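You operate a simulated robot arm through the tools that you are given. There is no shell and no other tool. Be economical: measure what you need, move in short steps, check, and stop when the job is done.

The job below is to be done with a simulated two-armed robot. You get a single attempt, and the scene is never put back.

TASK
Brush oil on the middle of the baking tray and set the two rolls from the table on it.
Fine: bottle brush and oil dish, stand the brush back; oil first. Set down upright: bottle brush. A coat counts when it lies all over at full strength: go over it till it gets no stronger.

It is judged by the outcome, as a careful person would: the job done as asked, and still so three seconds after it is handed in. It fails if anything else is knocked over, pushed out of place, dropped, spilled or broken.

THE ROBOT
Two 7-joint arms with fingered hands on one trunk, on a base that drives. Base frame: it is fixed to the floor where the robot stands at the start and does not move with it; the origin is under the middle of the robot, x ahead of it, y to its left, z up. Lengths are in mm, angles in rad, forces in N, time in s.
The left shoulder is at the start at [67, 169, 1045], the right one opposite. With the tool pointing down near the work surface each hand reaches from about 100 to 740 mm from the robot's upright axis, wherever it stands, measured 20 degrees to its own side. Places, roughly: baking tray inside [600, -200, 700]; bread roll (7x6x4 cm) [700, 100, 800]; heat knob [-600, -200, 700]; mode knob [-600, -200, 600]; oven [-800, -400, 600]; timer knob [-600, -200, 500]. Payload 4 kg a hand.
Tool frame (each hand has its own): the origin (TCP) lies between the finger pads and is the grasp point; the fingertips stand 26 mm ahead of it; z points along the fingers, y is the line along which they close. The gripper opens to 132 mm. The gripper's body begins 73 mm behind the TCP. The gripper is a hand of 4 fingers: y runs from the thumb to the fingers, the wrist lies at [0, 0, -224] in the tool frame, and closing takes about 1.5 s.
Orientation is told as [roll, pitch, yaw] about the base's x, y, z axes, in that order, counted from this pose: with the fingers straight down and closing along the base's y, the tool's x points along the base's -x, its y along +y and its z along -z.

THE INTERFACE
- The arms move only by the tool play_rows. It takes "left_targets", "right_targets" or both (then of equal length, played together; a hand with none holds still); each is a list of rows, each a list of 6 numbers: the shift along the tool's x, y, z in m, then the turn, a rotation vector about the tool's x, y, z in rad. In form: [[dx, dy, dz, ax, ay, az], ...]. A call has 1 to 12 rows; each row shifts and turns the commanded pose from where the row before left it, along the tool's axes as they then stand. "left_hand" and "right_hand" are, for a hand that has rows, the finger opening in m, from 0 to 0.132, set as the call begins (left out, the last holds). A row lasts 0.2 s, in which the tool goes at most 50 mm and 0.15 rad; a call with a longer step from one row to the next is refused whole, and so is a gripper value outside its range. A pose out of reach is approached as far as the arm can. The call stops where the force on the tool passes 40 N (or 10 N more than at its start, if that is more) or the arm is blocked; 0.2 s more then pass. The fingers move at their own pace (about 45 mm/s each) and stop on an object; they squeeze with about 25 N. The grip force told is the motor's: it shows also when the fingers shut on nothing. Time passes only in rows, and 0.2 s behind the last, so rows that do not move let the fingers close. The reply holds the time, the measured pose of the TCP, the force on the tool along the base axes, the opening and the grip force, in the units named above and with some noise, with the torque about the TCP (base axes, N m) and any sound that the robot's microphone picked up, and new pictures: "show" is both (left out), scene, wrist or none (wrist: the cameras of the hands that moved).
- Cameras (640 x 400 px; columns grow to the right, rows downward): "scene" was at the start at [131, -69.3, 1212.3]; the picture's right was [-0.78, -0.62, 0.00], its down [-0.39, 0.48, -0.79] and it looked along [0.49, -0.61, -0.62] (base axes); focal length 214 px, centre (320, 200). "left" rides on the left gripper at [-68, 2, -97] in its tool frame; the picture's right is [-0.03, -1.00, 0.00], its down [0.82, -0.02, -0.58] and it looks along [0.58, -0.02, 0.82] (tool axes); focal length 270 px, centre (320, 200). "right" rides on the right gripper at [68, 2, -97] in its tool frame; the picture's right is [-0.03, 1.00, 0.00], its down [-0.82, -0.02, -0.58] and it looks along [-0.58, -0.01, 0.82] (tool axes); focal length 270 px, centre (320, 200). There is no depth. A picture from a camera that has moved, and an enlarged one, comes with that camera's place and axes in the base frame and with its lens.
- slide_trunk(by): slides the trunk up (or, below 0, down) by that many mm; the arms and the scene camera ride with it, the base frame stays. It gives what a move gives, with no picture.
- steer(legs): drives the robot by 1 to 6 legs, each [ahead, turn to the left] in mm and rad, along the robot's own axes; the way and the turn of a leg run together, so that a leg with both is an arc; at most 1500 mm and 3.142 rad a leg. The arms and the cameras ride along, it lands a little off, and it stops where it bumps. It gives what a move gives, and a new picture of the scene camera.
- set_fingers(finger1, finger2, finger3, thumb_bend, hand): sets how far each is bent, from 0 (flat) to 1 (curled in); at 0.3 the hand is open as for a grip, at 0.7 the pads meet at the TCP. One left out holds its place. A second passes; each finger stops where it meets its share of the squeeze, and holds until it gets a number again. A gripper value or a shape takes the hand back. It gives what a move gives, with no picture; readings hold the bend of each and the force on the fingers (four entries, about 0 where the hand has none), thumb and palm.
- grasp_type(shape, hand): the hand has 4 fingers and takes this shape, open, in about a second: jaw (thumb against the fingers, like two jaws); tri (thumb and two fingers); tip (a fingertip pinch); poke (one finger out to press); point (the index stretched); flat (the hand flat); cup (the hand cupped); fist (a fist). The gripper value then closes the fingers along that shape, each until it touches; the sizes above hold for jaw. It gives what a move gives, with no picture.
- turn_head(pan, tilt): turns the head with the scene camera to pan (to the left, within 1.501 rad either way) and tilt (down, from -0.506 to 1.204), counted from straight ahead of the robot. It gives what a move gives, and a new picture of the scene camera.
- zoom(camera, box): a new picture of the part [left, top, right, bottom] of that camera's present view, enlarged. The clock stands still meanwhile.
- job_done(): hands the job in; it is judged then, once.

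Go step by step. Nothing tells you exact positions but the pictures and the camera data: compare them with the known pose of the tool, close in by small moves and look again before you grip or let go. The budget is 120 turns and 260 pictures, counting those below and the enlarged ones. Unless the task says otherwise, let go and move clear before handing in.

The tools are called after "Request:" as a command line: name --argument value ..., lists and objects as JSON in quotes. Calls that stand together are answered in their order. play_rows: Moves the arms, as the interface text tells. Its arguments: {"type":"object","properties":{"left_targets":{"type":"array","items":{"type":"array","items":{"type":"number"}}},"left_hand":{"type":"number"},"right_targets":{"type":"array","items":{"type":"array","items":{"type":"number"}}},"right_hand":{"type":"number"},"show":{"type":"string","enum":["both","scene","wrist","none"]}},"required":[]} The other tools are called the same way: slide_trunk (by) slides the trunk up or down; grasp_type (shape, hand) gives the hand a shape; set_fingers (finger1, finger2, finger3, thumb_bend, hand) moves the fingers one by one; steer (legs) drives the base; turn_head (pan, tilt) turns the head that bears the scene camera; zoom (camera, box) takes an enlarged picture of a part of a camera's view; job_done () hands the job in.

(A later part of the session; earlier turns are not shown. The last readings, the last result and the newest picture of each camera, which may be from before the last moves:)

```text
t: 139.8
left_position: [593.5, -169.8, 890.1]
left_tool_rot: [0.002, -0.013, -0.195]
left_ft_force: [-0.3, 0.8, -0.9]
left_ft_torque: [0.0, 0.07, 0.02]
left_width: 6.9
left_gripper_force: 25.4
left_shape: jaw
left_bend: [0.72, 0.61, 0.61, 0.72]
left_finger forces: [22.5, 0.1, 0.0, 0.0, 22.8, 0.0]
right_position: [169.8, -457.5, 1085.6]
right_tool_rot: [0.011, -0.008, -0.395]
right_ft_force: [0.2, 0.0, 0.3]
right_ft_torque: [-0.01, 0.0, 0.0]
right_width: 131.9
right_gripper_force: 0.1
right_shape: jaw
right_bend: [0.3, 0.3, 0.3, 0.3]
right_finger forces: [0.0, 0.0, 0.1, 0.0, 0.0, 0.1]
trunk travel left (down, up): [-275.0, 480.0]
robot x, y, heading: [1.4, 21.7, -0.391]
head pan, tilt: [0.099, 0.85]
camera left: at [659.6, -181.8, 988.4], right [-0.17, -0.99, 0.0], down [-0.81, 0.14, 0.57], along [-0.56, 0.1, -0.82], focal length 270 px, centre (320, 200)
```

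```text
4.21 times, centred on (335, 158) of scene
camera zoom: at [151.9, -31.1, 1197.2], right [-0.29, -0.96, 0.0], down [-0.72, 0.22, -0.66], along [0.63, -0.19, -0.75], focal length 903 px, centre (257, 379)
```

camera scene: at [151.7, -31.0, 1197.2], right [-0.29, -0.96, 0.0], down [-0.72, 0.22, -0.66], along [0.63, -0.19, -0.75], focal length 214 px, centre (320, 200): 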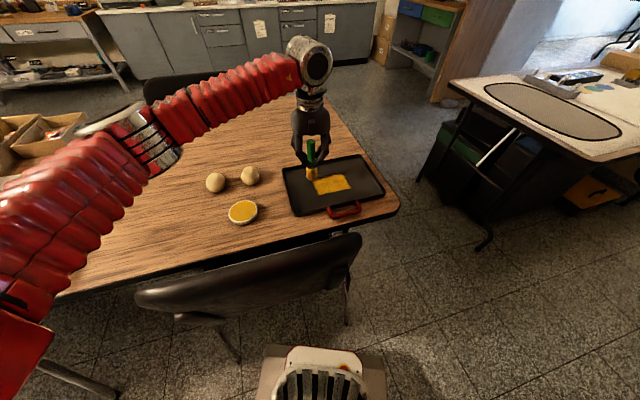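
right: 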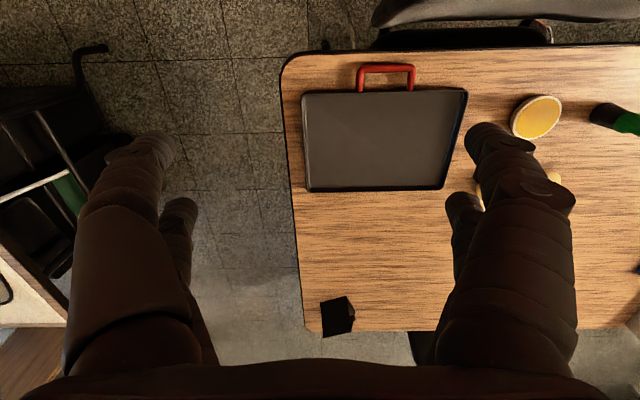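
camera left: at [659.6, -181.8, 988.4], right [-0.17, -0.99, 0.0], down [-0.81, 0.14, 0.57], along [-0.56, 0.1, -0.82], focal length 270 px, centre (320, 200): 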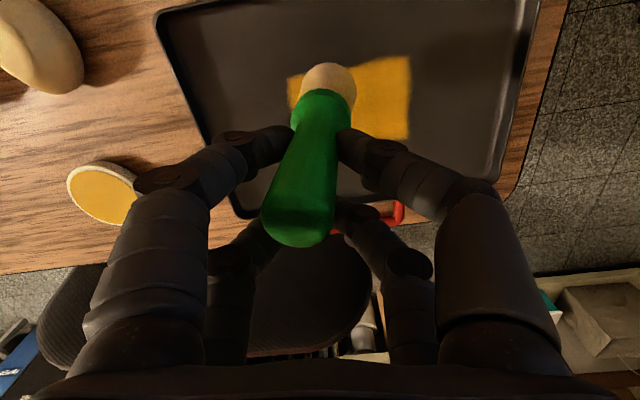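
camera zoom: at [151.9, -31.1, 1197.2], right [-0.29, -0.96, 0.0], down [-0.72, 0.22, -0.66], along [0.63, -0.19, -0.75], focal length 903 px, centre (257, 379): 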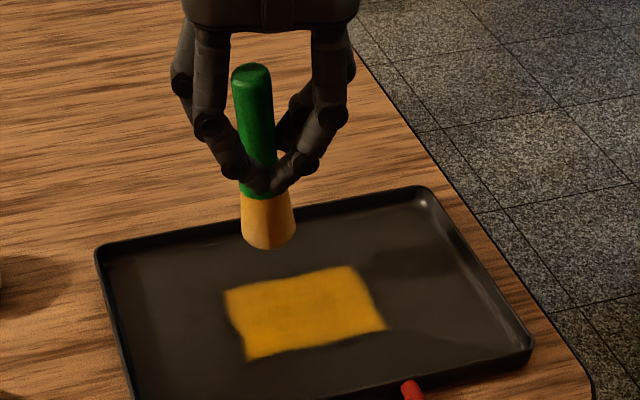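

It hangs nearly upright with firm grip, and the coat is uniform. Carry it back to its place and roll slightly to make it vertical.

Request:
play_rows --left_targets '[[0.0152, 0.0372, 0, 0, 0, 0], [0.0152, 0.0372, 0, 0, 0, 0], [0.0152, 0.0372, 0, 0, 0, 0], [0.0152, 0.0372, 0, 0, 0, 0], [0.0152, 0.0372, 0, 0, 0, 0], [0.0152, 0.0372, 0, 0, 0, 0], [0.0152, 0.0372, 0, 0, 0, 0], [0.0152, 0.0372, 0, 0, 0, 0], [0.0152, 0.0372, 0, 0, 0, 0], [0, 0, 0, -0.11, 0, 0], [0, 0, 0, 0, 0, 0]]' --show "wrist"

Request:
turn_head --pan 0.75 --tilt 0.85

Request:
zoom --camera "scene" --box '[275, 110, 355, 190]'

```text
t: 142.2
left_position: [525.3, 186.0, 888.1]
left_tool_rot: [0.112, -0.014, -0.196]
left_ft_force: [0.5, 1.4, -0.1]
left_ft_torque: [-0.03, 0.02, 0.02]
left_width: 7.0
left_gripper_force: 24.8
left_shape: jaw
left_bend: [0.72, 0.61, 0.61, 0.72]
left_finger forces: [22.3, 0.0, 0.1, 0.1, 22.9, 0.1]
right_position: [168.6, -457.4, 1086.4]
right_tool_rot: [0.011, -0.007, -0.397]
right_ft_force: [0.2, 0.1, -0.7]
right_ft_torque: [0.0, -0.01, 0.02]
right_width: 131.8
right_gripper_force: 0.1
right_shape: jaw
right_bend: [0.3, 0.3, 0.3, 0.3]
right_finger forces: [0.0, 0.0, 0.0, 0.1, 0.0, 0.0]
trunk travel left (down, up): [-275.0, 480.0]
robot x, y, heading: [7.4, 22.1, -0.387]
head pan, tilt: [0.099, 0.85]
camera left: at [588.3, 164.3, 985.9], right [-0.17, -0.98, -0.11], down [-0.82, 0.08, 0.56], along [-0.54, 0.18, -0.82], focal length 270 px, centre (320, 200)
```

left: 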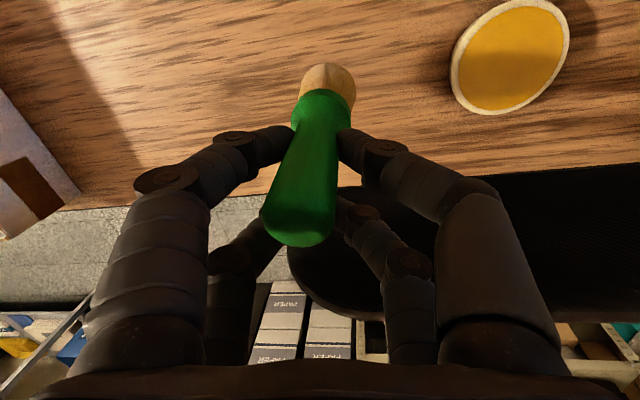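

```text
t: 143.2
left_position: [525.6, 186.1, 887.9]
left_tool_rot: [0.11, -0.012, -0.196]
left_ft_force: [0.3, -0.2, 0.0]
left_ft_torque: [0.02, 0.01, 0.02]
left_width: 7.1
left_gripper_force: 25.0
left_shape: jaw
left_bend: [0.72, 0.61, 0.61, 0.72]
left_finger forces: [22.4, 0.1, 0.0, 0.0, 22.8, 0.1]
right_position: [167.9, -457.1, 1086.1]
right_tool_rot: [0.01, -0.006, -0.395]
right_ft_force: [-0.3, 0.0, 0.7]
right_ft_torque: [-0.01, 0.01, 0.0]
right_width: 131.8
right_gripper_force: 0.1
right_shape: jaw
right_bend: [0.3, 0.3, 0.3, 0.3]
right_finger forces: [0.1, 0.0, 0.0, 0.0, 0.0, 0.0]
trunk travel left (down, up): [-275.0, 480.0]
robot x, y, heading: [6.6, 20.4, -0.392]
head pan, tilt: [0.75, 0.85]
camera scene: at [149.8, 19.0, 1197.3], right [0.35, -0.94, 0.0], down [-0.7, -0.26, -0.66], along [0.62, 0.23, -0.75], focal length 214 px, centre (320, 200)
```

scene: 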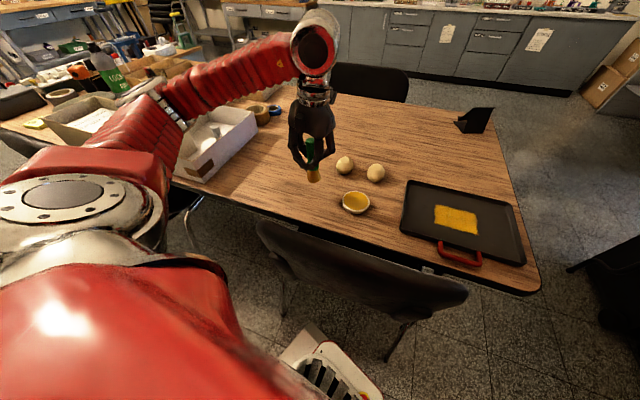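

```text
5.00 times, centred on (315, 150) of scene
camera zoom: at [149.8, 19.0, 1197.3], right [0.35, -0.94, 0.0], down [-0.7, -0.26, -0.66], along [0.62, 0.23, -0.75], focal length 1072 px, centre (345, 450)
```

zoom: 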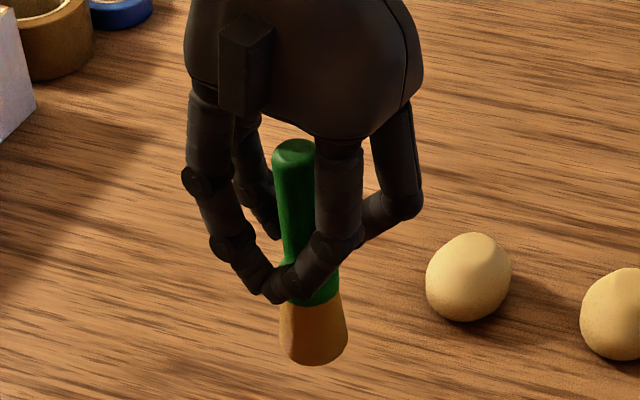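

Upright within a couple of degrees. Lower toward the table.

Request:
play_rows --left_targets '[[0, -0.0022, 0.02, 0, 0, 0], [0, -0.0016, 0.015, 0, 0, 0], [0, -0.0008, 0.007, 0, 0, 0], [0, -0.0003, 0.003, 0, 0, 0], [0, 0, 0, 0, 0, 0]]' --show "none"

Request:
zoom --camera "scene" --box '[275, 130, 355, 210]'

```text
t: 144.4
left_position: [526.2, 185.1, 845.0]
left_tool_rot: [0.109, -0.014, -0.196]
left_ft_force: [0.1, 0.1, -0.1]
left_ft_torque: [-0.02, 0.05, 0.0]
left_width: 7.1
left_gripper_force: 25.6
left_shape: jaw
left_bend: [0.72, 0.61, 0.61, 0.72]
left_finger forces: [22.4, 0.1, 0.0, 0.1, 22.8, 0.0]
right_position: [169.2, -457.4, 1086.0]
right_tool_rot: [0.01, -0.007, -0.396]
right_ft_force: [0.7, -0.8, -0.3]
right_ft_torque: [0.01, -0.05, 0.03]
right_width: 132.1
right_gripper_force: 0.1
right_shape: jaw
right_bend: [0.3, 0.3, 0.3, 0.3]
right_finger forces: [0.0, 0.0, 0.0, 0.0, 0.0, 0.0]
trunk travel left (down, up): [-275.0, 480.0]
robot x, y, heading: [8.2, 23.6, -0.391]
head pan, tilt: [0.75, 0.85]
```

```text
5.00 times, centred on (315, 170) of scene
camera zoom: at [149.8, 19.1, 1197.3], right [0.35, -0.94, 0.0], down [-0.7, -0.26, -0.66], along [0.62, 0.23, -0.75], focal length 1072 px, centre (345, 350)
```

zoom: 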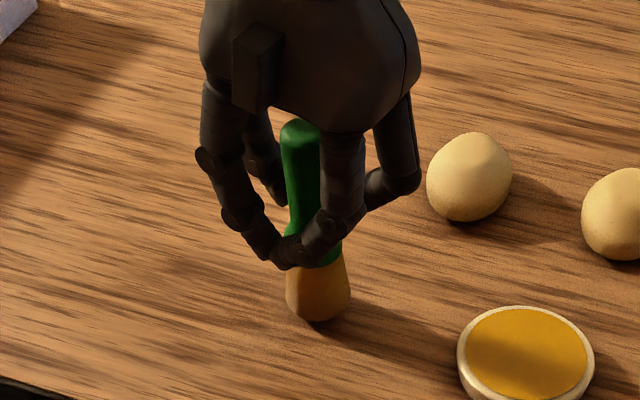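

Request:
play_rows --left_targets '[[0, -0.0004, 0.004, 0, 0, 0], [0, -0.0002, 0.002, 0, 0, 0], [0, -0.0001, 0.001, 0, 0, 0], [0, 0, 0, 0, 0, 0]]' --show "none"

```text
t: 145.4
left_position: [526.7, 185.9, 835.6]
left_tool_rot: [0.109, -0.014, -0.196]
left_ft_force: [0.8, -0.4, 3.5]
left_ft_torque: [-0.01, -0.08, -0.01]
left_width: 6.9
left_gripper_force: 24.4
left_shape: jaw
left_bend: [0.72, 0.61, 0.61, 0.72]
left_finger forces: [23.2, 0.0, 0.0, 0.0, 23.6, 0.1]
right_position: [167.4, -457.3, 1087.6]
right_tool_rot: [0.01, -0.006, -0.397]
right_ft_force: [-0.6, -0.2, -0.1]
right_ft_torque: [-0.02, 0.0, -0.01]
right_width: 132.0
right_gripper_force: 0.0
right_shape: jaw
right_bend: [0.3, 0.3, 0.3, 0.3]
right_finger forces: [0.0, 0.0, 0.1, 0.0, 0.0, 0.0]
trunk travel left (down, up): [-275.0, 480.0]
robot x, y, heading: [5.4, 21.9, -0.386]
head pan, tilt: [0.75, 0.85]
```

Contact 3.5 N. Open a little first so the brush settles.

Request:
play_rows --left_targets '[[0, 0, 0, 0, 0, 0], [0, 0, 0, 0, 0, 0], [0, 0, 0, 0, 0, 0]]' --left_hand 0.03 --show "wrist"

Request:
zoom --camera "scene" --box '[275, 130, 355, 210]'

```text
t: 146.2
left_position: [527.6, 185.3, 835.4]
left_tool_rot: [0.111, -0.012, -0.196]
left_ft_force: [0.1, 0.4, 0.2]
left_ft_torque: [0.02, -0.01, 0.0]
left_width: 30.0
left_gripper_force: 0.1
left_shape: jaw
left_bend: [0.73, 0.73, 0.73, 0.7]
left_finger forces: [0.1, 0.0, 0.0, 0.0, 0.0, 0.1]
right_position: [169.2, -457.9, 1085.8]
right_tool_rot: [0.01, -0.007, -0.396]
right_ft_force: [-0.4, 0.5, -0.6]
right_ft_torque: [0.0, -0.02, -0.02]
right_width: 131.9
right_gripper_force: 0.0
right_shape: jaw
right_bend: [0.3, 0.3, 0.3, 0.3]
right_finger forces: [0.1, 0.1, 0.0, 0.1, 0.0, 0.0]
trunk travel left (down, up): [-275.0, 480.0]
robot x, y, heading: [7.8, 23.7, -0.392]
head pan, tilt: [0.75, 0.85]
camera left: at [590.3, 163.9, 932.9], right [-0.17, -0.98, -0.11], down [-0.82, 0.08, 0.56], along [-0.54, 0.18, -0.82], focal length 270 px, centre (320, 200)
```

left: 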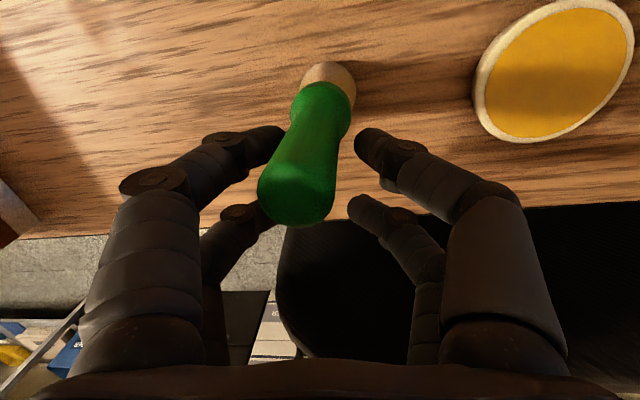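

```text
5.00 times, centred on (315, 170) of scene
camera zoom: at [149.8, 19.1, 1197.3], right [0.35, -0.94, 0.0], down [-0.7, -0.26, -0.66], along [0.62, 0.23, -0.75], focal length 1072 px, centre (345, 350)
```

zoom: 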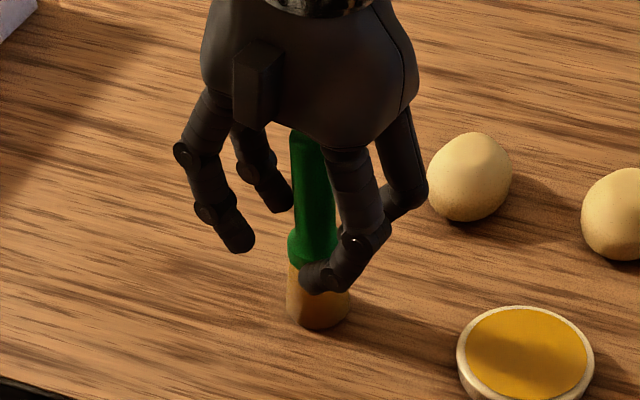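

Free and upright. Open fully and rise.

Request:
play_rows --left_targets '[[0, 0, 0, 0, 0, 0], [0, 0, 0, 0, 0, 0], [0, 0, 0, 0, 0, 0], [0, 0, 0, 0, 0, 0], [0, 0, 0, 0, 0, 0], [0, 0.0011, -0.01, 0, 0, 0], [0, 0.0022, -0.02, 0, 0, 0], [0, 0.0033, -0.03, 0, 0, 0], [0, 0.0044, -0.04, 0, 0, 0], [0, 0.0011, -0.01, 0.11, 0, 0], [0, 0, 0, 0, 0, 0]]' --left_hand 0.132 --show "wrist"

Request:
zoom --camera "scene" --box '[275, 130, 395, 220]'

```text
t: 148.6
left_position: [524.8, 188.5, 949.2]
left_tool_rot: [-0.001, -0.012, -0.196]
left_ft_force: [0.4, -0.2, 0.3]
left_ft_torque: [0.0, 0.0, -0.02]
left_width: 131.8
left_gripper_force: 0.0
left_shape: jaw
left_bend: [0.3, 0.3, 0.3, 0.3]
left_finger forces: [0.0, 0.1, 0.0, 0.1, 0.1, 0.0]
right_position: [169.4, -458.3, 1086.0]
right_tool_rot: [0.01, -0.007, -0.396]
right_ft_force: [-0.1, -0.1, 0.4]
right_ft_torque: [0.0, 0.0, -0.03]
right_width: 132.1
right_gripper_force: 0.1
right_shape: jaw
right_bend: [0.3, 0.3, 0.3, 0.3]
right_finger forces: [0.0, 0.1, 0.0, 0.1, 0.0, 0.1]
trunk travel left (down, up): [-275.0, 480.0]
robot x, y, heading: [5.9, 19.7, -0.393]
head pan, tilt: [0.75, 0.85]
camera left: at [591.5, 177.3, 1045.6], right [-0.17, -0.99, 0.0], down [-0.81, 0.14, 0.57], along [-0.56, 0.1, -0.82], focal length 270 px, centre (320, 200)
```

left: 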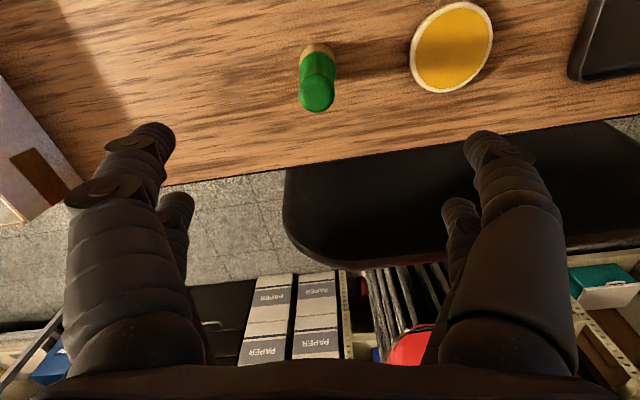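

```text
4.44 times, centred on (335, 175) of scene
camera zoom: at [149.9, 19.1, 1197.2], right [0.35, -0.94, 0.0], down [-0.7, -0.26, -0.66], along [0.62, 0.23, -0.75], focal length 953 px, centre (253, 311)
```

zoom: 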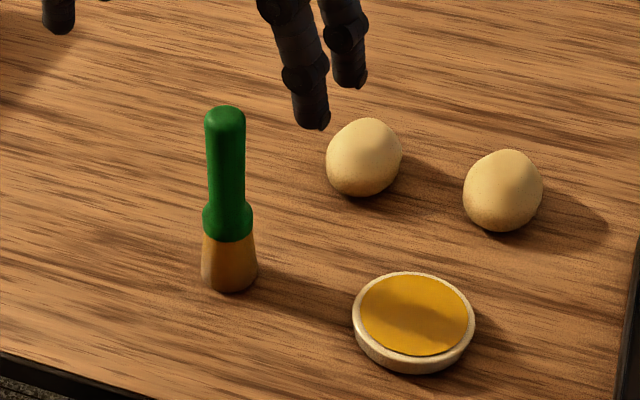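

The brush stands upright at its place again. Now the rolls at about (681,131) and (680,31): move above the left roll and look.

Request:
play_rows --left_targets '[[-0.041, -0.0064, 0, 0, 0, 0], [-0.041, -0.0064, 0, 0, 0, 0], [-0.041, -0.0064, 0, 0, 0, 0], [-0.041, -0.0065, 0, 0, 0, 0], [0, 0, 0.035, 0, 0, 0], [0, 0, 0.034, 0, 0, 0], [0, 0, 0, 0, 0, 0]]' --show "wrist"

Request:
turn_head --pan 0.45 --tilt 0.8

```text
t: 150.2
left_position: [683.0, 126.7, 877.6]
left_tool_rot: [0.001, -0.015, -0.196]
left_ft_force: [-0.3, -1.0, 1.1]
left_ft_torque: [0.0, -0.05, 0.03]
left_width: 132.0
left_gripper_force: 0.1
left_shape: jaw
left_bend: [0.3, 0.3, 0.3, 0.3]
left_finger forces: [0.0, 0.0, 0.0, 0.0, 0.0, 0.0]
right_position: [169.5, -458.6, 1087.0]
right_tool_rot: [0.011, -0.007, -0.397]
right_ft_force: [0.0, 0.3, 0.2]
right_ft_torque: [-0.01, -0.01, -0.01]
right_width: 132.0
right_gripper_force: 0.1
right_shape: jaw
right_bend: [0.3, 0.3, 0.3, 0.3]
right_finger forces: [0.1, 0.1, 0.0, 0.1, 0.0, 0.0]
trunk travel left (down, up): [-275.0, 480.0]
robot x, y, heading: [2.6, 20.7, -0.395]
head pan, tilt: [0.75, 0.85]
camera left: at [749.2, 115.2, 976.1], right [-0.17, -0.99, 0.0], down [-0.81, 0.14, 0.57], along [-0.56, 0.1, -0.82], focal length 270 px, centre (320, 200)
```

left: 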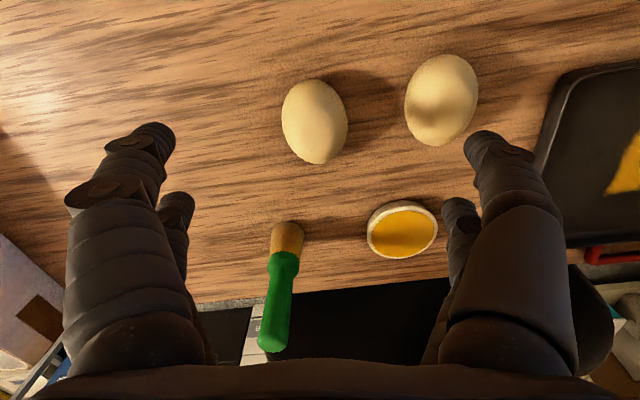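

```text
t: 151.0
left_position: [682.8, 127.1, 878.4]
left_tool_rot: [0.001, -0.014, -0.195]
left_ft_force: [0.3, -0.3, 1.3]
left_ft_torque: [0.02, 0.02, 0.01]
left_width: 131.7
left_gripper_force: 0.1
left_shape: jaw
left_bend: [0.3, 0.3, 0.3, 0.3]
left_finger forces: [0.0, 0.0, 0.1, 0.1, 0.1, 0.1]
right_position: [167.9, -457.5, 1086.0]
right_tool_rot: [0.01, -0.007, -0.396]
right_ft_force: [0.2, 0.7, -0.3]
right_ft_torque: [0.01, -0.02, 0.0]
right_width: 131.8
right_gripper_force: 0.2
right_shape: jaw
right_bend: [0.3, 0.3, 0.3, 0.3]
right_finger forces: [0.0, 0.1, 0.1, 0.0, 0.1, 0.1]
trunk travel left (down, up): [-275.0, 480.0]
robot x, y, heading: [4.5, 18.8, -0.394]
head pan, tilt: [0.45, 0.799]
camera scene: at [157.2, -3.7, 1201.3], right [0.06, -1.0, 0.0], down [-0.72, -0.04, -0.7], along [0.7, 0.04, -0.72], focal length 214 px, centre (320, 200)
```

scene: 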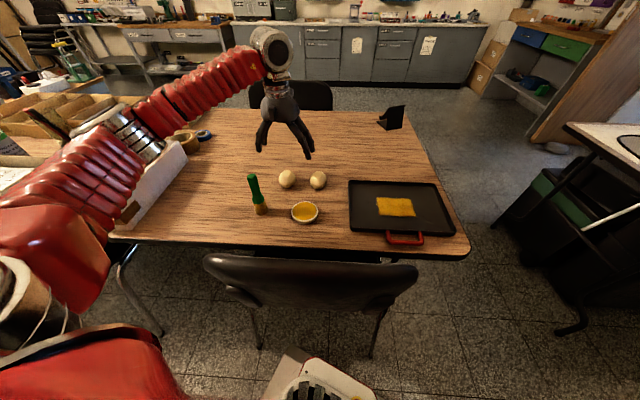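

Roll 1 at (678,133), slightly oblique. Align, yaw the hand a bit to match it, and descend to fingertips ~6 mm above the table.

Request:
play_rows --left_targets '[[0.005, 0.0054, 0, 0, 0, 0], [0, 0, 0, 0, 0, -0.13], [0, 0, 0, 0, 0, -0.13], [0, 0, 0.03, 0, 0, 0], [0, 0, 0.03, 0, 0, 0], [0, 0, 0, 0, 0, 0]]' --show "wrist"

```text
t: 152.4
left_position: [676.9, 134.1, 820.2]
left_tool_rot: [-0.003, -0.014, 0.064]
left_ft_force: [-0.5, -0.3, 0.4]
left_ft_torque: [0.0, 0.01, 0.02]
left_width: 131.9
left_gripper_force: 0.1
left_shape: jaw
left_bend: [0.3, 0.3, 0.3, 0.3]
left_finger forces: [0.1, 0.0, 0.1, 0.0, 0.0, 0.0]
right_position: [169.0, -457.8, 1085.2]
right_tool_rot: [0.011, -0.007, -0.397]
right_ft_force: [0.2, 1.1, 0.0]
right_ft_torque: [0.0, 0.0, 0.0]
right_width: 132.0
right_gripper_force: 0.1
right_shape: jaw
right_bend: [0.3, 0.3, 0.3, 0.3]
right_finger forces: [0.0, 0.0, 0.0, 0.0, 0.0, 0.0]
trunk travel left (down, up): [-275.0, 480.0]
robot x, y, heading: [7.8, 19.8, -0.392]
head pan, tilt: [0.45, 0.799]
camera left: at [744.2, 139.9, 918.4], right [0.09, -1.0, 0.0], down [-0.82, -0.07, 0.57], along [-0.56, -0.05, -0.82], focal length 270 px, centre (320, 200)
```

left: 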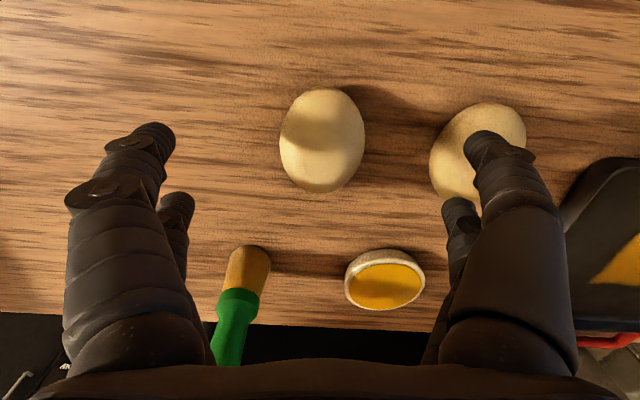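

Aligned. Narrow the opening to 95 mm to spare roll 2, then descend.

Request:
play_rows --left_targets '[[-0.0034, -0.001, 0, 0, 0, 0], [0, 0, 0, 0, 0, 0], [0, 0, 0, 0, 0, 0], [0, 0, 0.02, 0, 0, 0], [0, 0, 0.02, 0, 0, 0], [0, 0, 0.01, 0, 0, 0], [0, 0, 0, 0, 0, 0]]' --left_hand 0.095 --show "wrist"

Request:
zoom --camera "scene" --box '[240, 120, 350, 220]'

```text
t: 154.0
left_position: [682.6, 134.4, 769.3]
left_tool_rot: [-0.002, -0.014, 0.064]
left_ft_force: [-0.8, 0.3, 0.0]
left_ft_torque: [-0.04, -0.03, -0.02]
left_width: 95.3
left_gripper_force: 0.0
left_shape: jaw
left_bend: [0.66, 0.66, 0.66, 0.55]
left_finger forces: [0.0, 0.1, 0.1, 0.0, 0.0, 0.0]
right_position: [168.1, -457.5, 1085.9]
right_tool_rot: [0.01, -0.007, -0.395]
right_ft_force: [-0.1, 0.0, -0.5]
right_ft_torque: [0.01, 0.0, 0.02]
right_width: 131.9
right_gripper_force: 0.1
right_shape: jaw
right_bend: [0.3, 0.3, 0.3, 0.3]
right_finger forces: [0.0, 0.0, 0.0, 0.1, 0.1, 0.1]
trunk travel left (down, up): [-275.0, 480.0]
robot x, y, heading: [9.1, 22.6, -0.398]
head pan, tilt: [0.45, 0.799]
camera left: at [749.1, 140.7, 867.5], right [0.09, -1.0, 0.0], down [-0.82, -0.07, 0.57], along [-0.56, -0.05, -0.82], focal length 270 px, centre (320, 200)
```

left: 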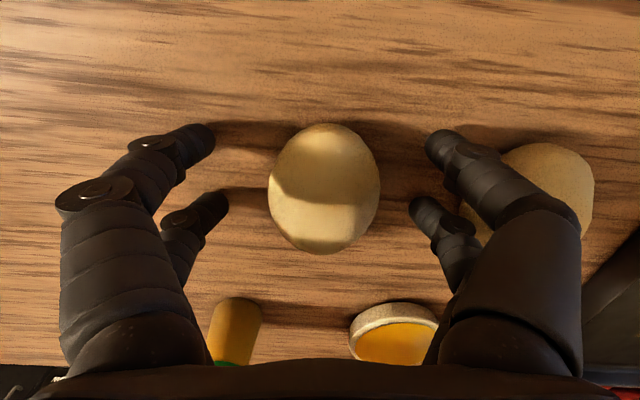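

```text
4.00 times, centred on (295, 170) of scene
camera zoom: at [157.2, -3.7, 1201.3], right [0.06, -1.0, 0.0], down [-0.72, -0.04, -0.7], along [0.7, 0.04, -0.72], focal length 858 px, centre (420, 320)
```

zoom: 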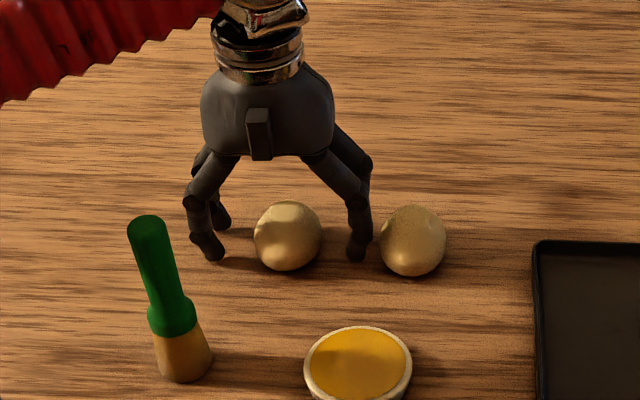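

Centred between the fingers and clear of roll 2. Close.

Request:
play_rows --left_targets '[[0, 0, 0, 0, 0, 0], [0, 0, 0, 0, 0, 0], [0, 0, 0, 0, 0, 0], [0, 0, 0, 0, 0, 0], [0, 0, 0, 0, 0, 0], [0, 0, 0, 0, 0, 0], [0, 0, 0, 0, 0, 0]]' --left_hand 0.0 --show "wrist"

```text
t: 155.6
left_position: [681.9, 135.4, 769.7]
left_tool_rot: [-0.001, -0.013, 0.065]
left_ft_force: [0.9, -0.7, -0.2]
left_ft_torque: [0.01, 0.02, 0.0]
left_width: 34.1
left_gripper_force: 24.9
left_shape: jaw
left_bend: [0.73, 0.74, 0.74, 0.7]
left_finger forces: [22.3, 24.0, 23.0, 0.0, 20.7, 0.1]
right_position: [168.8, -457.9, 1085.3]
right_tool_rot: [0.011, -0.008, -0.395]
right_ft_force: [-0.3, 1.2, 0.3]
right_ft_torque: [-0.01, 0.02, -0.01]
right_width: 132.0
right_gripper_force: 0.0
right_shape: jaw
right_bend: [0.3, 0.3, 0.3, 0.3]
right_finger forces: [0.0, 0.0, 0.1, 0.1, 0.0, 0.0]
trunk travel left (down, up): [-275.0, 480.0]
robot x, y, heading: [7.1, 21.0, -0.397]
head pan, tilt: [0.45, 0.799]
camera left: at [749.0, 140.6, 867.6], right [0.09, -1.0, 0.0], down [-0.82, -0.07, 0.57], along [-0.56, -0.05, -0.82], focal length 270 px, centre (320, 200)
```

left: 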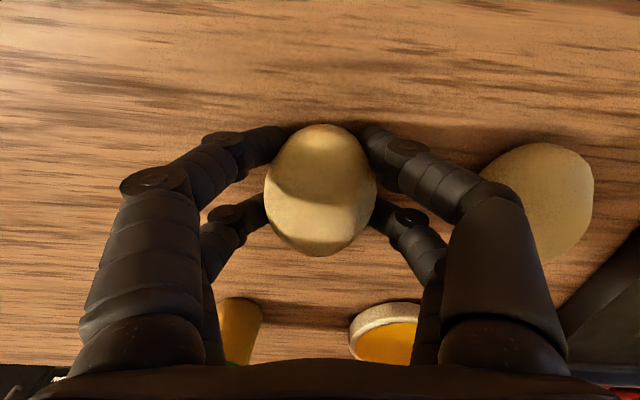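

Firm four-finger grip. Lift and carry it over the far-right part of the oil patch.

Request:
play_rows --left_targets '[[0, 0, -0.02, 0, 0, 0], [0, 0, -0.04, 0, 0, 0.13], [0, 0, -0.04, 0, 0, 0.13], [0.001, -0.0436, 0, 0, 0, 0], [0.001, -0.0436, 0, 0, 0, 0], [0.001, -0.0436, 0, 0, 0, 0], [0.001, -0.0436, 0, 0, 0, 0], [0.001, -0.0436, 0, 0, 0, 0], [0.001, -0.0436, 0, 0, 0, 0], [0.001, -0.0436, 0, 0, 0, 0], [0.001, -0.0436, 0, 0, 0, 0], [0.001, -0.0436, 0, 0, 0, 0]]' --show "both"

```text
t: 158.2
left_position: [598.6, -246.6, 870.0]
left_tool_rot: [0.003, -0.015, -0.195]
left_ft_force: [-0.2, -0.7, -0.3]
left_ft_torque: [0.0, -0.03, 0.02]
left_width: 34.1
left_gripper_force: 25.1
left_shape: jaw
left_bend: [0.73, 0.74, 0.74, 0.7]
left_finger forces: [22.7, 24.3, 23.4, 0.0, 21.2, 0.1]
right_position: [168.0, -458.1, 1085.9]
right_tool_rot: [0.01, -0.007, -0.395]
right_ft_force: [0.2, -0.1, -1.2]
right_ft_torque: [-0.01, -0.04, 0.03]
right_width: 132.1
right_gripper_force: 0.0
right_shape: jaw
right_bend: [0.3, 0.3, 0.3, 0.3]
right_finger forces: [0.0, 0.0, 0.0, 0.0, 0.0, 0.0]
trunk travel left (down, up): [-275.0, 480.0]
robot x, y, heading: [4.5, 21.3, -0.391]
head pan, tilt: [0.45, 0.799]
camera scene: at [157.0, -4.4, 1201.3], right [0.06, -1.0, 0.0], down [-0.72, -0.04, -0.7], along [0.7, 0.04, -0.72], focal length 214 px, centre (320, 200)
camera left: at [664.4, -258.4, 967.4], right [-0.17, -0.99, 0.0], down [-0.81, 0.14, 0.57], along [-0.56, 0.1, -0.82], focal length 270 px, centre (320, 200)
```

scene: 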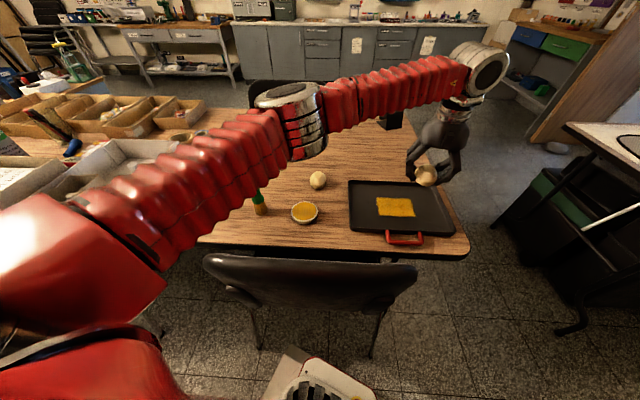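
left: 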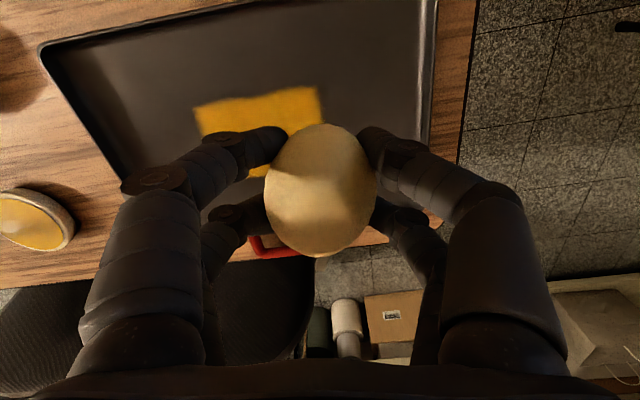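

Over the right part of the patch. Lower to a few mm above the tray floor.

Request:
play_rows --left_targets '[[0.0006, 0.003, 0.03, 0, 0, 0], [0, 0, 0.03, 0, 0, 0], [0, 0, 0.02, 0, 0, 0], [0, 0, 0.011, 0, 0, 0], [0, 0, 0, 0, 0, 0]]' --show "none"

Request:
zoom --camera "scene" --box '[340, 140, 470, 245]'

```text
t: 159.4
left_position: [597.4, -244.5, 778.6]
left_tool_rot: [0.001, -0.013, -0.195]
left_ft_force: [0.0, 0.4, -1.2]
left_ft_torque: [0.02, 0.03, -0.02]
left_width: 34.1
left_gripper_force: 25.2
left_shape: jaw
left_bend: [0.73, 0.74, 0.74, 0.7]
left_finger forces: [22.5, 24.3, 23.5, 0.0, 21.2, 0.0]
right_position: [169.3, -458.8, 1086.1]
right_tool_rot: [0.012, -0.006, -0.397]
right_ft_force: [0.3, 0.0, 0.8]
right_ft_torque: [0.01, -0.01, 0.02]
right_width: 131.8
right_gripper_force: 0.1
right_shape: jaw
right_bend: [0.3, 0.3, 0.3, 0.3]
right_finger forces: [0.0, 0.0, 0.0, 0.0, 0.0, 0.0]
trunk travel left (down, up): [-275.0, 480.0]
robot x, y, heading: [4.5, 18.4, -0.395]
head pan, tilt: [0.45, 0.799]
```

```text
3.81 times, centred on (405, 192) of scene
camera zoom: at [157.3, -3.9, 1201.3], right [0.06, -1.0, 0.0], down [-0.72, -0.04, -0.7], along [0.7, 0.04, -0.72], focal length 817 px, centre (-4, 229)
```

zoom: 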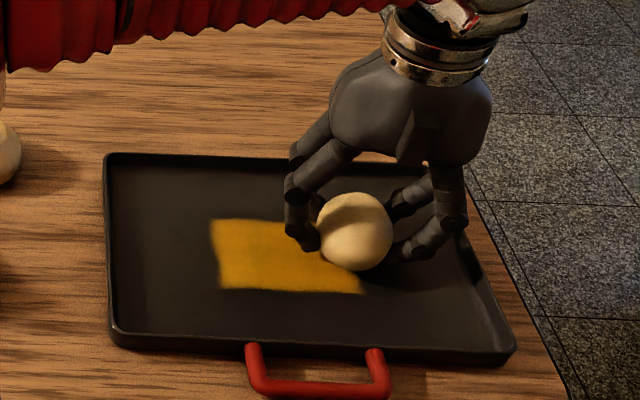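

Good spot. Lower to contact.

Request:
play_rows --left_targets '[[0, 0, 0.002, 0, 0, 0], [0, 0, 0.002, 0, 0, 0], [0, 0, 0.001, 0, 0, 0], [0, 0, 0.001, 0, 0, 0], [0, 0, 0, 0, 0, 0]]' --show "none"

```text
t: 160.6
left_position: [596.5, -245.6, 771.9]
left_tool_rot: [0.0, -0.013, -0.196]
left_ft_force: [0.0, -0.1, -0.9]
left_ft_torque: [0.05, -0.02, 0.01]
left_width: 33.9
left_gripper_force: 24.8
left_shape: jaw
left_bend: [0.73, 0.74, 0.74, 0.7]
left_finger forces: [22.6, 24.3, 23.3, 0.0, 21.2, 0.0]
right_position: [169.5, -458.0, 1086.4]
right_tool_rot: [0.01, -0.006, -0.396]
right_ft_force: [0.2, 0.1, -0.4]
right_ft_torque: [0.02, 0.04, 0.0]
right_width: 132.0
right_gripper_force: 0.1
right_shape: jaw
right_bend: [0.3, 0.3, 0.3, 0.3]
right_finger forces: [0.0, 0.1, 0.0, 0.0, 0.0, 0.1]
trunk travel left (down, up): [-275.0, 480.0]
robot x, y, heading: [3.9, 21.3, -0.392]
head pan, tilt: [0.45, 0.799]
```

Request:
play_rows --left_targets '[[0, 0, 0.001, 0, 0, 0], [0, 0, 0.001, 0, 0, 0], [0, 0, 0, 0, 0, 0]]' --show "none"

```text
t: 161.4
left_position: [596.2, -245.7, 771.9]
left_tool_rot: [0.001, -0.013, -0.197]
left_ft_force: [-0.5, 1.6, 6.8]
left_ft_torque: [0.05, 0.11, -0.04]
left_width: 34.3
left_gripper_force: 24.5
left_shape: jaw
left_bend: [0.73, 0.74, 0.74, 0.7]
left_finger forces: [23.3, 25.2, 23.6, 0.0, 21.0, 0.0]
right_position: [167.8, -458.2, 1086.1]
right_tool_rot: [0.01, -0.006, -0.397]
right_ft_force: [0.9, -0.3, -0.1]
right_ft_torque: [0.01, 0.0, -0.01]
right_width: 131.9
right_gripper_force: 0.0
right_shape: jaw
right_bend: [0.3, 0.3, 0.3, 0.3]
right_finger forces: [0.1, 0.0, 0.0, 0.0, 0.1, 0.0]
trunk travel left (down, up): [-275.0, 480.0]
robot x, y, heading: [1.8, 20.8, -0.391]
head pan, tilt: [0.45, 0.799]
```

Contact (7 N). Open moderately and rise.

Request:
play_rows --left_targets '[[0, 0, -0.0005, 0, 0, 0], [0, 0, 0, 0, 0, 0], [0, 0, 0, 0, 0, 0], [0, 0, 0, 0, 0, 0], [0, 0, -0.02, 0, 0, 0], [0, 0, -0.04, 0, 0, 0], [0, 0, -0.04, 0, 0, 0], [0, 0, 0, 0, 0, 0]]' --left_hand 0.095 --show "wrist"

Request:
zoom --camera "scene" --box '[340, 140, 470, 245]'

```text
t: 163.2
left_position: [597.1, -243.7, 869.8]
left_tool_rot: [0.0, -0.013, -0.195]
left_ft_force: [-0.3, -0.5, -0.7]
left_ft_torque: [-0.03, 0.01, 0.01]
left_width: 94.6
left_gripper_force: 0.0
left_shape: jaw
left_bend: [0.66, 0.66, 0.66, 0.55]
left_finger forces: [0.0, 0.0, 0.0, 0.0, 0.0, 0.0]
right_position: [169.9, -456.7, 1085.7]
right_tool_rot: [0.012, -0.007, -0.395]
right_ft_force: [-0.7, -0.6, 0.5]
right_ft_torque: [0.0, 0.04, 0.02]
right_width: 132.0
right_gripper_force: 0.0
right_shape: jaw
right_bend: [0.3, 0.3, 0.3, 0.3]
right_finger forces: [0.0, 0.0, 0.1, 0.0, 0.1, 0.0]
trunk travel left (down, up): [-275.0, 480.0]
robot x, y, heading: [3.2, 20.7, -0.391]
head pan, tilt: [0.45, 0.799]
camera left: at [663.8, -255.8, 967.8], right [-0.17, -0.99, 0.0], down [-0.81, 0.14, 0.57], along [-0.56, 0.1, -0.82], focal length 270 px, centre (320, 200)
```

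left: 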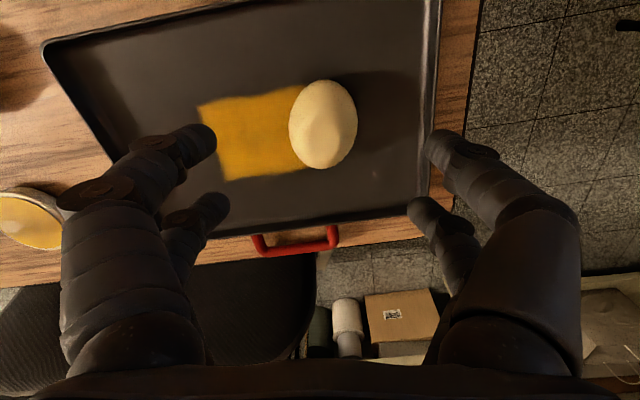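

```text
3.81 times, centred on (405, 192) of scene
camera zoom: at [157.6, -4.0, 1201.2], right [0.06, -1.0, 0.0], down [-0.72, -0.04, -0.7], along [0.7, 0.04, -0.72], focal length 817 px, centre (-4, 229)
```

zoom: 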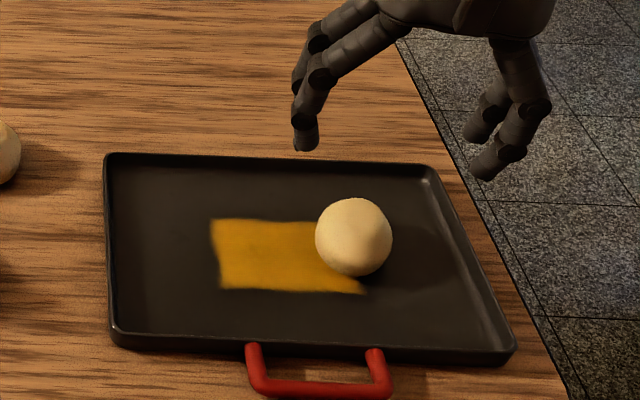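

Roll 1 is set on the oil. Now go above roll 2 at about (679,31), yawing to match it.

Request:
play_rows --left_targets '[[-0.0037, 0.0409, 0, 0, 0, 0], [-0.0037, 0.0409, 0, 0, 0, 0], [-0.0037, 0.0409, 0, 0, 0, 0], [-0.0037, 0.0409, 0, 0, 0, 0], [-0.0037, 0.0409, 0, 0, 0, 0], [-0.0037, 0.0409, 0, 0, 0, 0], [-0.0037, 0.0409, 0, 0, 0, 0], [0, 0, 0.02, 0, 0, 0.13], [0, 0, 0.02, 0, 0, 0.13], [0, 0, 0, 0, 0, 0]]' --show "wrist"

```text
t: 165.4
left_position: [679.6, 30.2, 830.6]
left_tool_rot: [0.003, -0.012, -0.457]
left_ft_force: [-0.6, 0.4, 0.0]
left_ft_torque: [0.0, -0.01, 0.01]
left_width: 95.0
left_gripper_force: 0.1
left_shape: jaw
left_bend: [0.66, 0.66, 0.66, 0.55]
left_finger forces: [0.0, 0.1, 0.1, 0.0, 0.0, 0.0]
right_position: [169.2, -458.4, 1085.5]
right_tool_rot: [0.01, -0.006, -0.396]
right_ft_force: [0.2, -0.2, 0.2]
right_ft_torque: [-0.03, -0.01, 0.02]
right_width: 131.9
right_gripper_force: 0.0
right_shape: jaw
right_bend: [0.3, 0.3, 0.3, 0.3]
right_finger forces: [0.0, 0.0, 0.0, 0.1, 0.0, 0.0]
trunk travel left (down, up): [-275.0, 480.0]
robot x, y, heading: [7.1, 20.3, -0.392]
head pan, tilt: [0.45, 0.799]
camera left: at [740.6, 1.8, 929.0], right [-0.42, -0.91, 0.0], down [-0.75, 0.34, 0.57], along [-0.51, 0.24, -0.82], focal length 270 px, centre (320, 200)
```

left: 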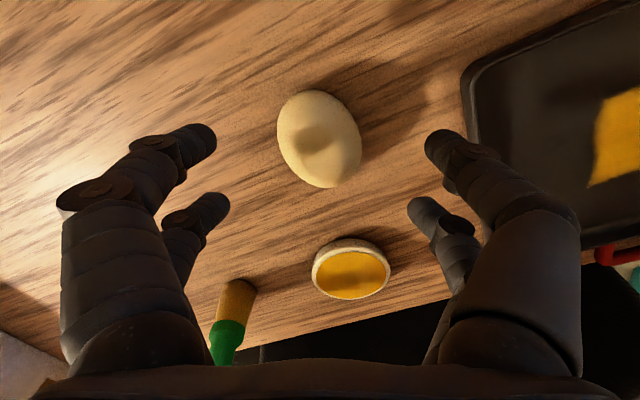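

Request:
play_rows --left_targets '[[-0.0002, 0.0013, 0.02, 0, 0, 0], [0, 0, 0.02, 0, 0, 0], [0, 0, 0.015, 0, 0, 0], [0, 0, 0.006, 0, 0, 0], [0, 0, 0, 0, 0, 0]]' --show "wrist"

```text
t: 166.6
left_position: [681.0, 30.0, 768.8]
left_tool_rot: [0.004, -0.014, -0.456]
left_ft_force: [-0.6, 0.8, -0.3]
left_ft_torque: [0.0, 0.02, 0.01]
left_width: 95.0
left_gripper_force: 0.0
left_shape: jaw
left_bend: [0.66, 0.66, 0.66, 0.55]
left_finger forces: [0.1, 0.0, 0.0, 0.1, 0.0, 0.1]
right_position: [169.6, -458.1, 1086.9]
right_tool_rot: [0.011, -0.007, -0.397]
right_ft_force: [0.4, 0.8, -0.1]
right_ft_torque: [0.01, 0.01, -0.03]
right_width: 132.0
right_gripper_force: 0.1
right_shape: jaw
right_bend: [0.3, 0.3, 0.3, 0.3]
right_finger forces: [0.0, 0.0, 0.1, 0.0, 0.0, 0.0]
trunk travel left (down, up): [-275.0, 480.0]
robot x, y, heading: [4.1, 20.4, -0.395]
head pan, tilt: [0.45, 0.799]
camera left: at [741.3, 1.4, 868.5], right [-0.42, -0.91, 0.0], down [-0.75, 0.34, 0.57], along [-0.51, 0.24, -0.82], focal length 270 px, centre (320, 200)
```

left: 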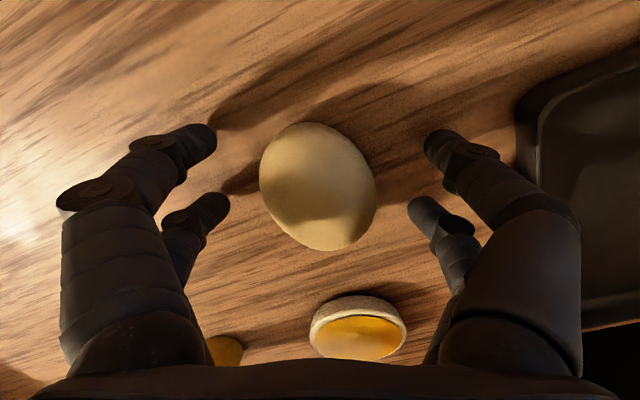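

Centred. Close.

Request:
play_rows --left_targets '[[0, 0, 0, 0, 0, 0], [0, 0, 0, 0, 0, 0], [0, 0, 0, 0, 0, 0], [0, 0, 0, 0, 0, 0], [0, 0, 0, 0, 0, 0], [0, 0, 0, 0, 0, 0], [0, 0, 0, 0, 0, 0]]' --left_hand 0.0 --show "wrist"

```text
t: 168.2
left_position: [681.0, 30.0, 770.1]
left_tool_rot: [0.003, -0.011, -0.455]
left_ft_force: [0.0, 0.0, -0.6]
left_ft_torque: [-0.03, 0.01, 0.01]
left_width: 33.3
left_gripper_force: 25.0
left_shape: jaw
left_bend: [0.74, 0.74, 0.74, 0.7]
left_finger forces: [23.5, 24.3, 23.6, 0.1, 20.1, 0.1]
right_position: [169.6, -458.6, 1085.7]
right_tool_rot: [0.01, -0.007, -0.397]
right_ft_force: [0.1, 0.1, -0.3]
right_ft_torque: [-0.03, -0.02, 0.01]
right_width: 132.2
right_gripper_force: 0.1
right_shape: jaw
right_bend: [0.3, 0.3, 0.3, 0.3]
right_finger forces: [0.1, 0.0, 0.1, 0.0, 0.0, 0.1]
trunk travel left (down, up): [-275.0, 480.0]
robot x, y, heading: [4.2, 19.5, -0.391]
head pan, tilt: [0.45, 0.799]
camera left: at [741.4, 1.5, 868.7], right [-0.42, -0.91, 0.0], down [-0.75, 0.34, 0.57], along [-0.51, 0.24, -0.82], focal length 270 px, centre (320, 200)
```

left: 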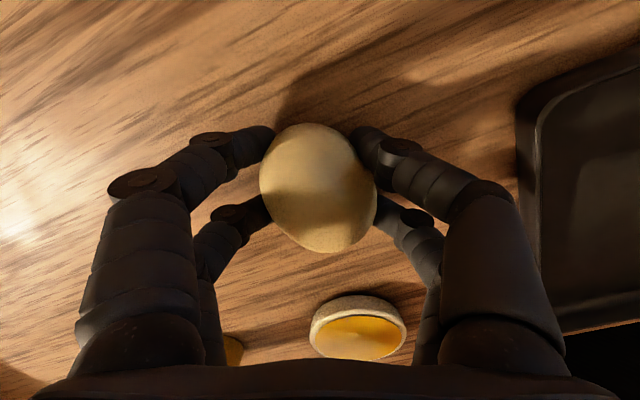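

Firm grip. Lift and carry to the left part of the patch, (593,-160).

Request:
play_rows --left_targets '[[0, 0, -0.02, 0, 0, 0], [0, 0, -0.04, 0, 0, -0.13], [0, 0, -0.04, 0, 0, -0.13], [0.0097, -0.0407, 0, 0, 0, 0], [0.0097, -0.0407, 0, 0, 0, 0], [0.0097, -0.0407, 0, 0, 0, 0], [0.0097, -0.0407, 0, 0, 0, 0], [0.0097, -0.0407, 0, 0, 0, 0], [0, 0, 0.03, 0, 0, 0], [0, 0, 0.03, 0, 0, 0], [0, 0, 0, 0, 0, 0]]' --show "wrist"

Request:
zoom --camera "scene" --box '[340, 140, 470, 245]'

```text
t: 170.6
left_position: [591.9, -159.3, 807.5]
left_tool_rot: [0.001, -0.014, -0.196]
left_ft_force: [-0.1, 0.3, 0.2]
left_ft_torque: [0.0, 0.02, -0.01]
left_width: 33.3
left_gripper_force: 24.8
left_shape: jaw
left_bend: [0.74, 0.74, 0.74, 0.7]
left_finger forces: [23.6, 24.8, 24.0, 0.0, 20.8, 0.2]
right_position: [169.8, -457.5, 1084.7]
right_tool_rot: [0.011, -0.006, -0.396]
right_ft_force: [0.0, -0.2, -0.2]
right_ft_torque: [0.01, -0.01, 0.0]
right_width: 132.0
right_gripper_force: 0.1
right_shape: jaw
right_bend: [0.3, 0.3, 0.3, 0.3]
right_finger forces: [0.1, 0.0, 0.0, 0.1, 0.1, 0.0]
trunk travel left (down, up): [-275.0, 480.0]
robot x, y, heading: [6.4, 22.9, -0.396]
head pan, tilt: [0.45, 0.799]
camera left: at [657.4, -171.0, 905.3], right [-0.17, -0.99, 0.0], down [-0.81, 0.14, 0.57], along [-0.56, 0.1, -0.82], focal length 270 px, centre (320, 200)
```

left: 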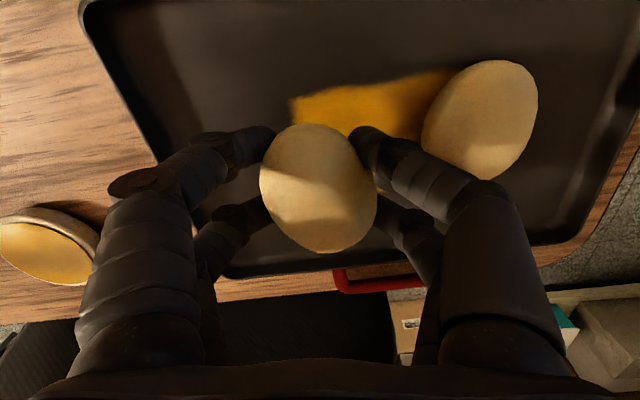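

```text
3.81 times, centred on (405, 192) of scene
camera zoom: at [157.2, -4.0, 1201.3], right [0.06, -1.0, 0.0], down [-0.72, -0.04, -0.7], along [0.7, 0.04, -0.72], focal length 817 px, centre (-4, 229)
```

zoom: 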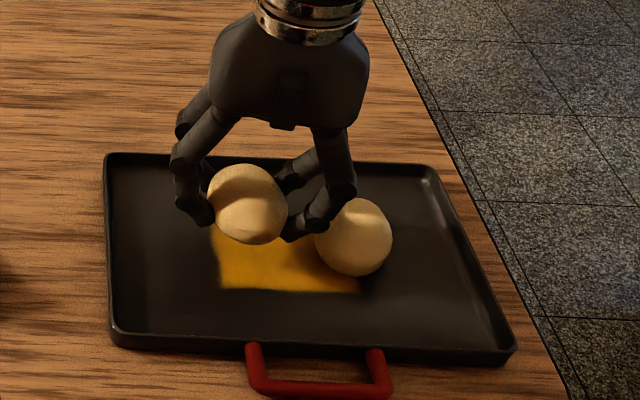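

Shift 5 mm +y for clearance from the first roll, and lower.

Request:
play_rows --left_targets '[[0.001, 0.0049, 0.01, 0, 0, 0], [0, 0, 0.015, 0, 0, 0], [0, 0, 0.006, 0, 0, 0], [0, 0, 0.003, 0, 0, 0], [0, 0, 0.001, 0, 0, 0], [0, 0, 0, 0, 0, 0]]' --show "wrist"

Request:
zoom --camera "scene" --box '[340, 140, 470, 245]'

```text
t: 172.0
left_position: [592.9, -154.9, 773.8]
left_tool_rot: [0.002, -0.013, -0.197]
left_ft_force: [-0.8, -0.6, -0.2]
left_ft_torque: [0.0, 0.02, 0.01]
left_width: 33.2
left_gripper_force: 24.9
left_shape: jaw
left_bend: [0.74, 0.74, 0.74, 0.7]
left_finger forces: [23.6, 24.9, 24.0, 0.0, 20.9, 0.0]
right_position: [168.6, -458.0, 1086.0]
right_tool_rot: [0.01, -0.009, -0.396]
right_ft_force: [0.4, -0.1, -0.1]
right_ft_torque: [0.01, 0.01, -0.01]
right_width: 132.4
right_gripper_force: 0.0
right_shape: jaw
right_bend: [0.3, 0.3, 0.3, 0.3]
right_finger forces: [0.1, 0.0, 0.0, 0.0, 0.1, 0.0]
trunk travel left (down, up): [-275.0, 480.0]
robot x, y, heading: [4.3, 20.6, -0.39]
head pan, tilt: [0.45, 0.799]
camera left: at [658.4, -166.3, 871.7], right [-0.17, -0.99, 0.0], down [-0.81, 0.14, 0.57], along [-0.56, 0.1, -0.82], focal length 270 px, centre (320, 200)
```

left: 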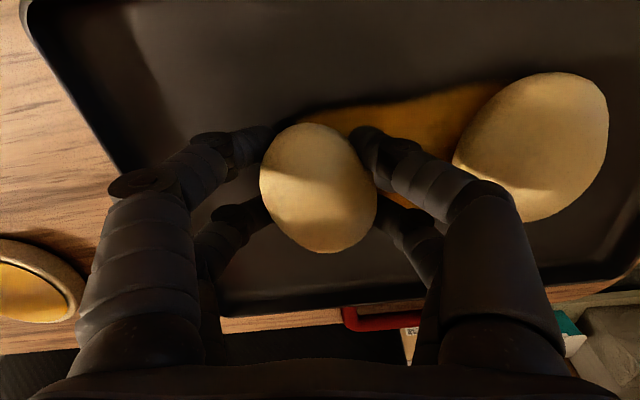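

```text
3.81 times, centred on (405, 192) of scene
camera zoom: at [157.4, -3.8, 1201.3], right [0.06, -1.0, 0.0], down [-0.72, -0.04, -0.7], along [0.7, 0.04, -0.72], focal length 817 px, centre (-4, 229)
```

zoom: 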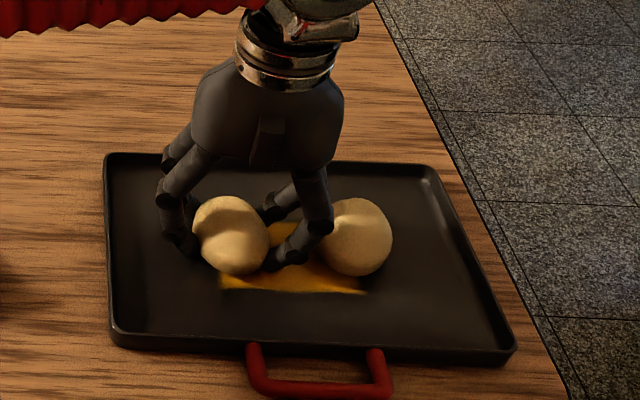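

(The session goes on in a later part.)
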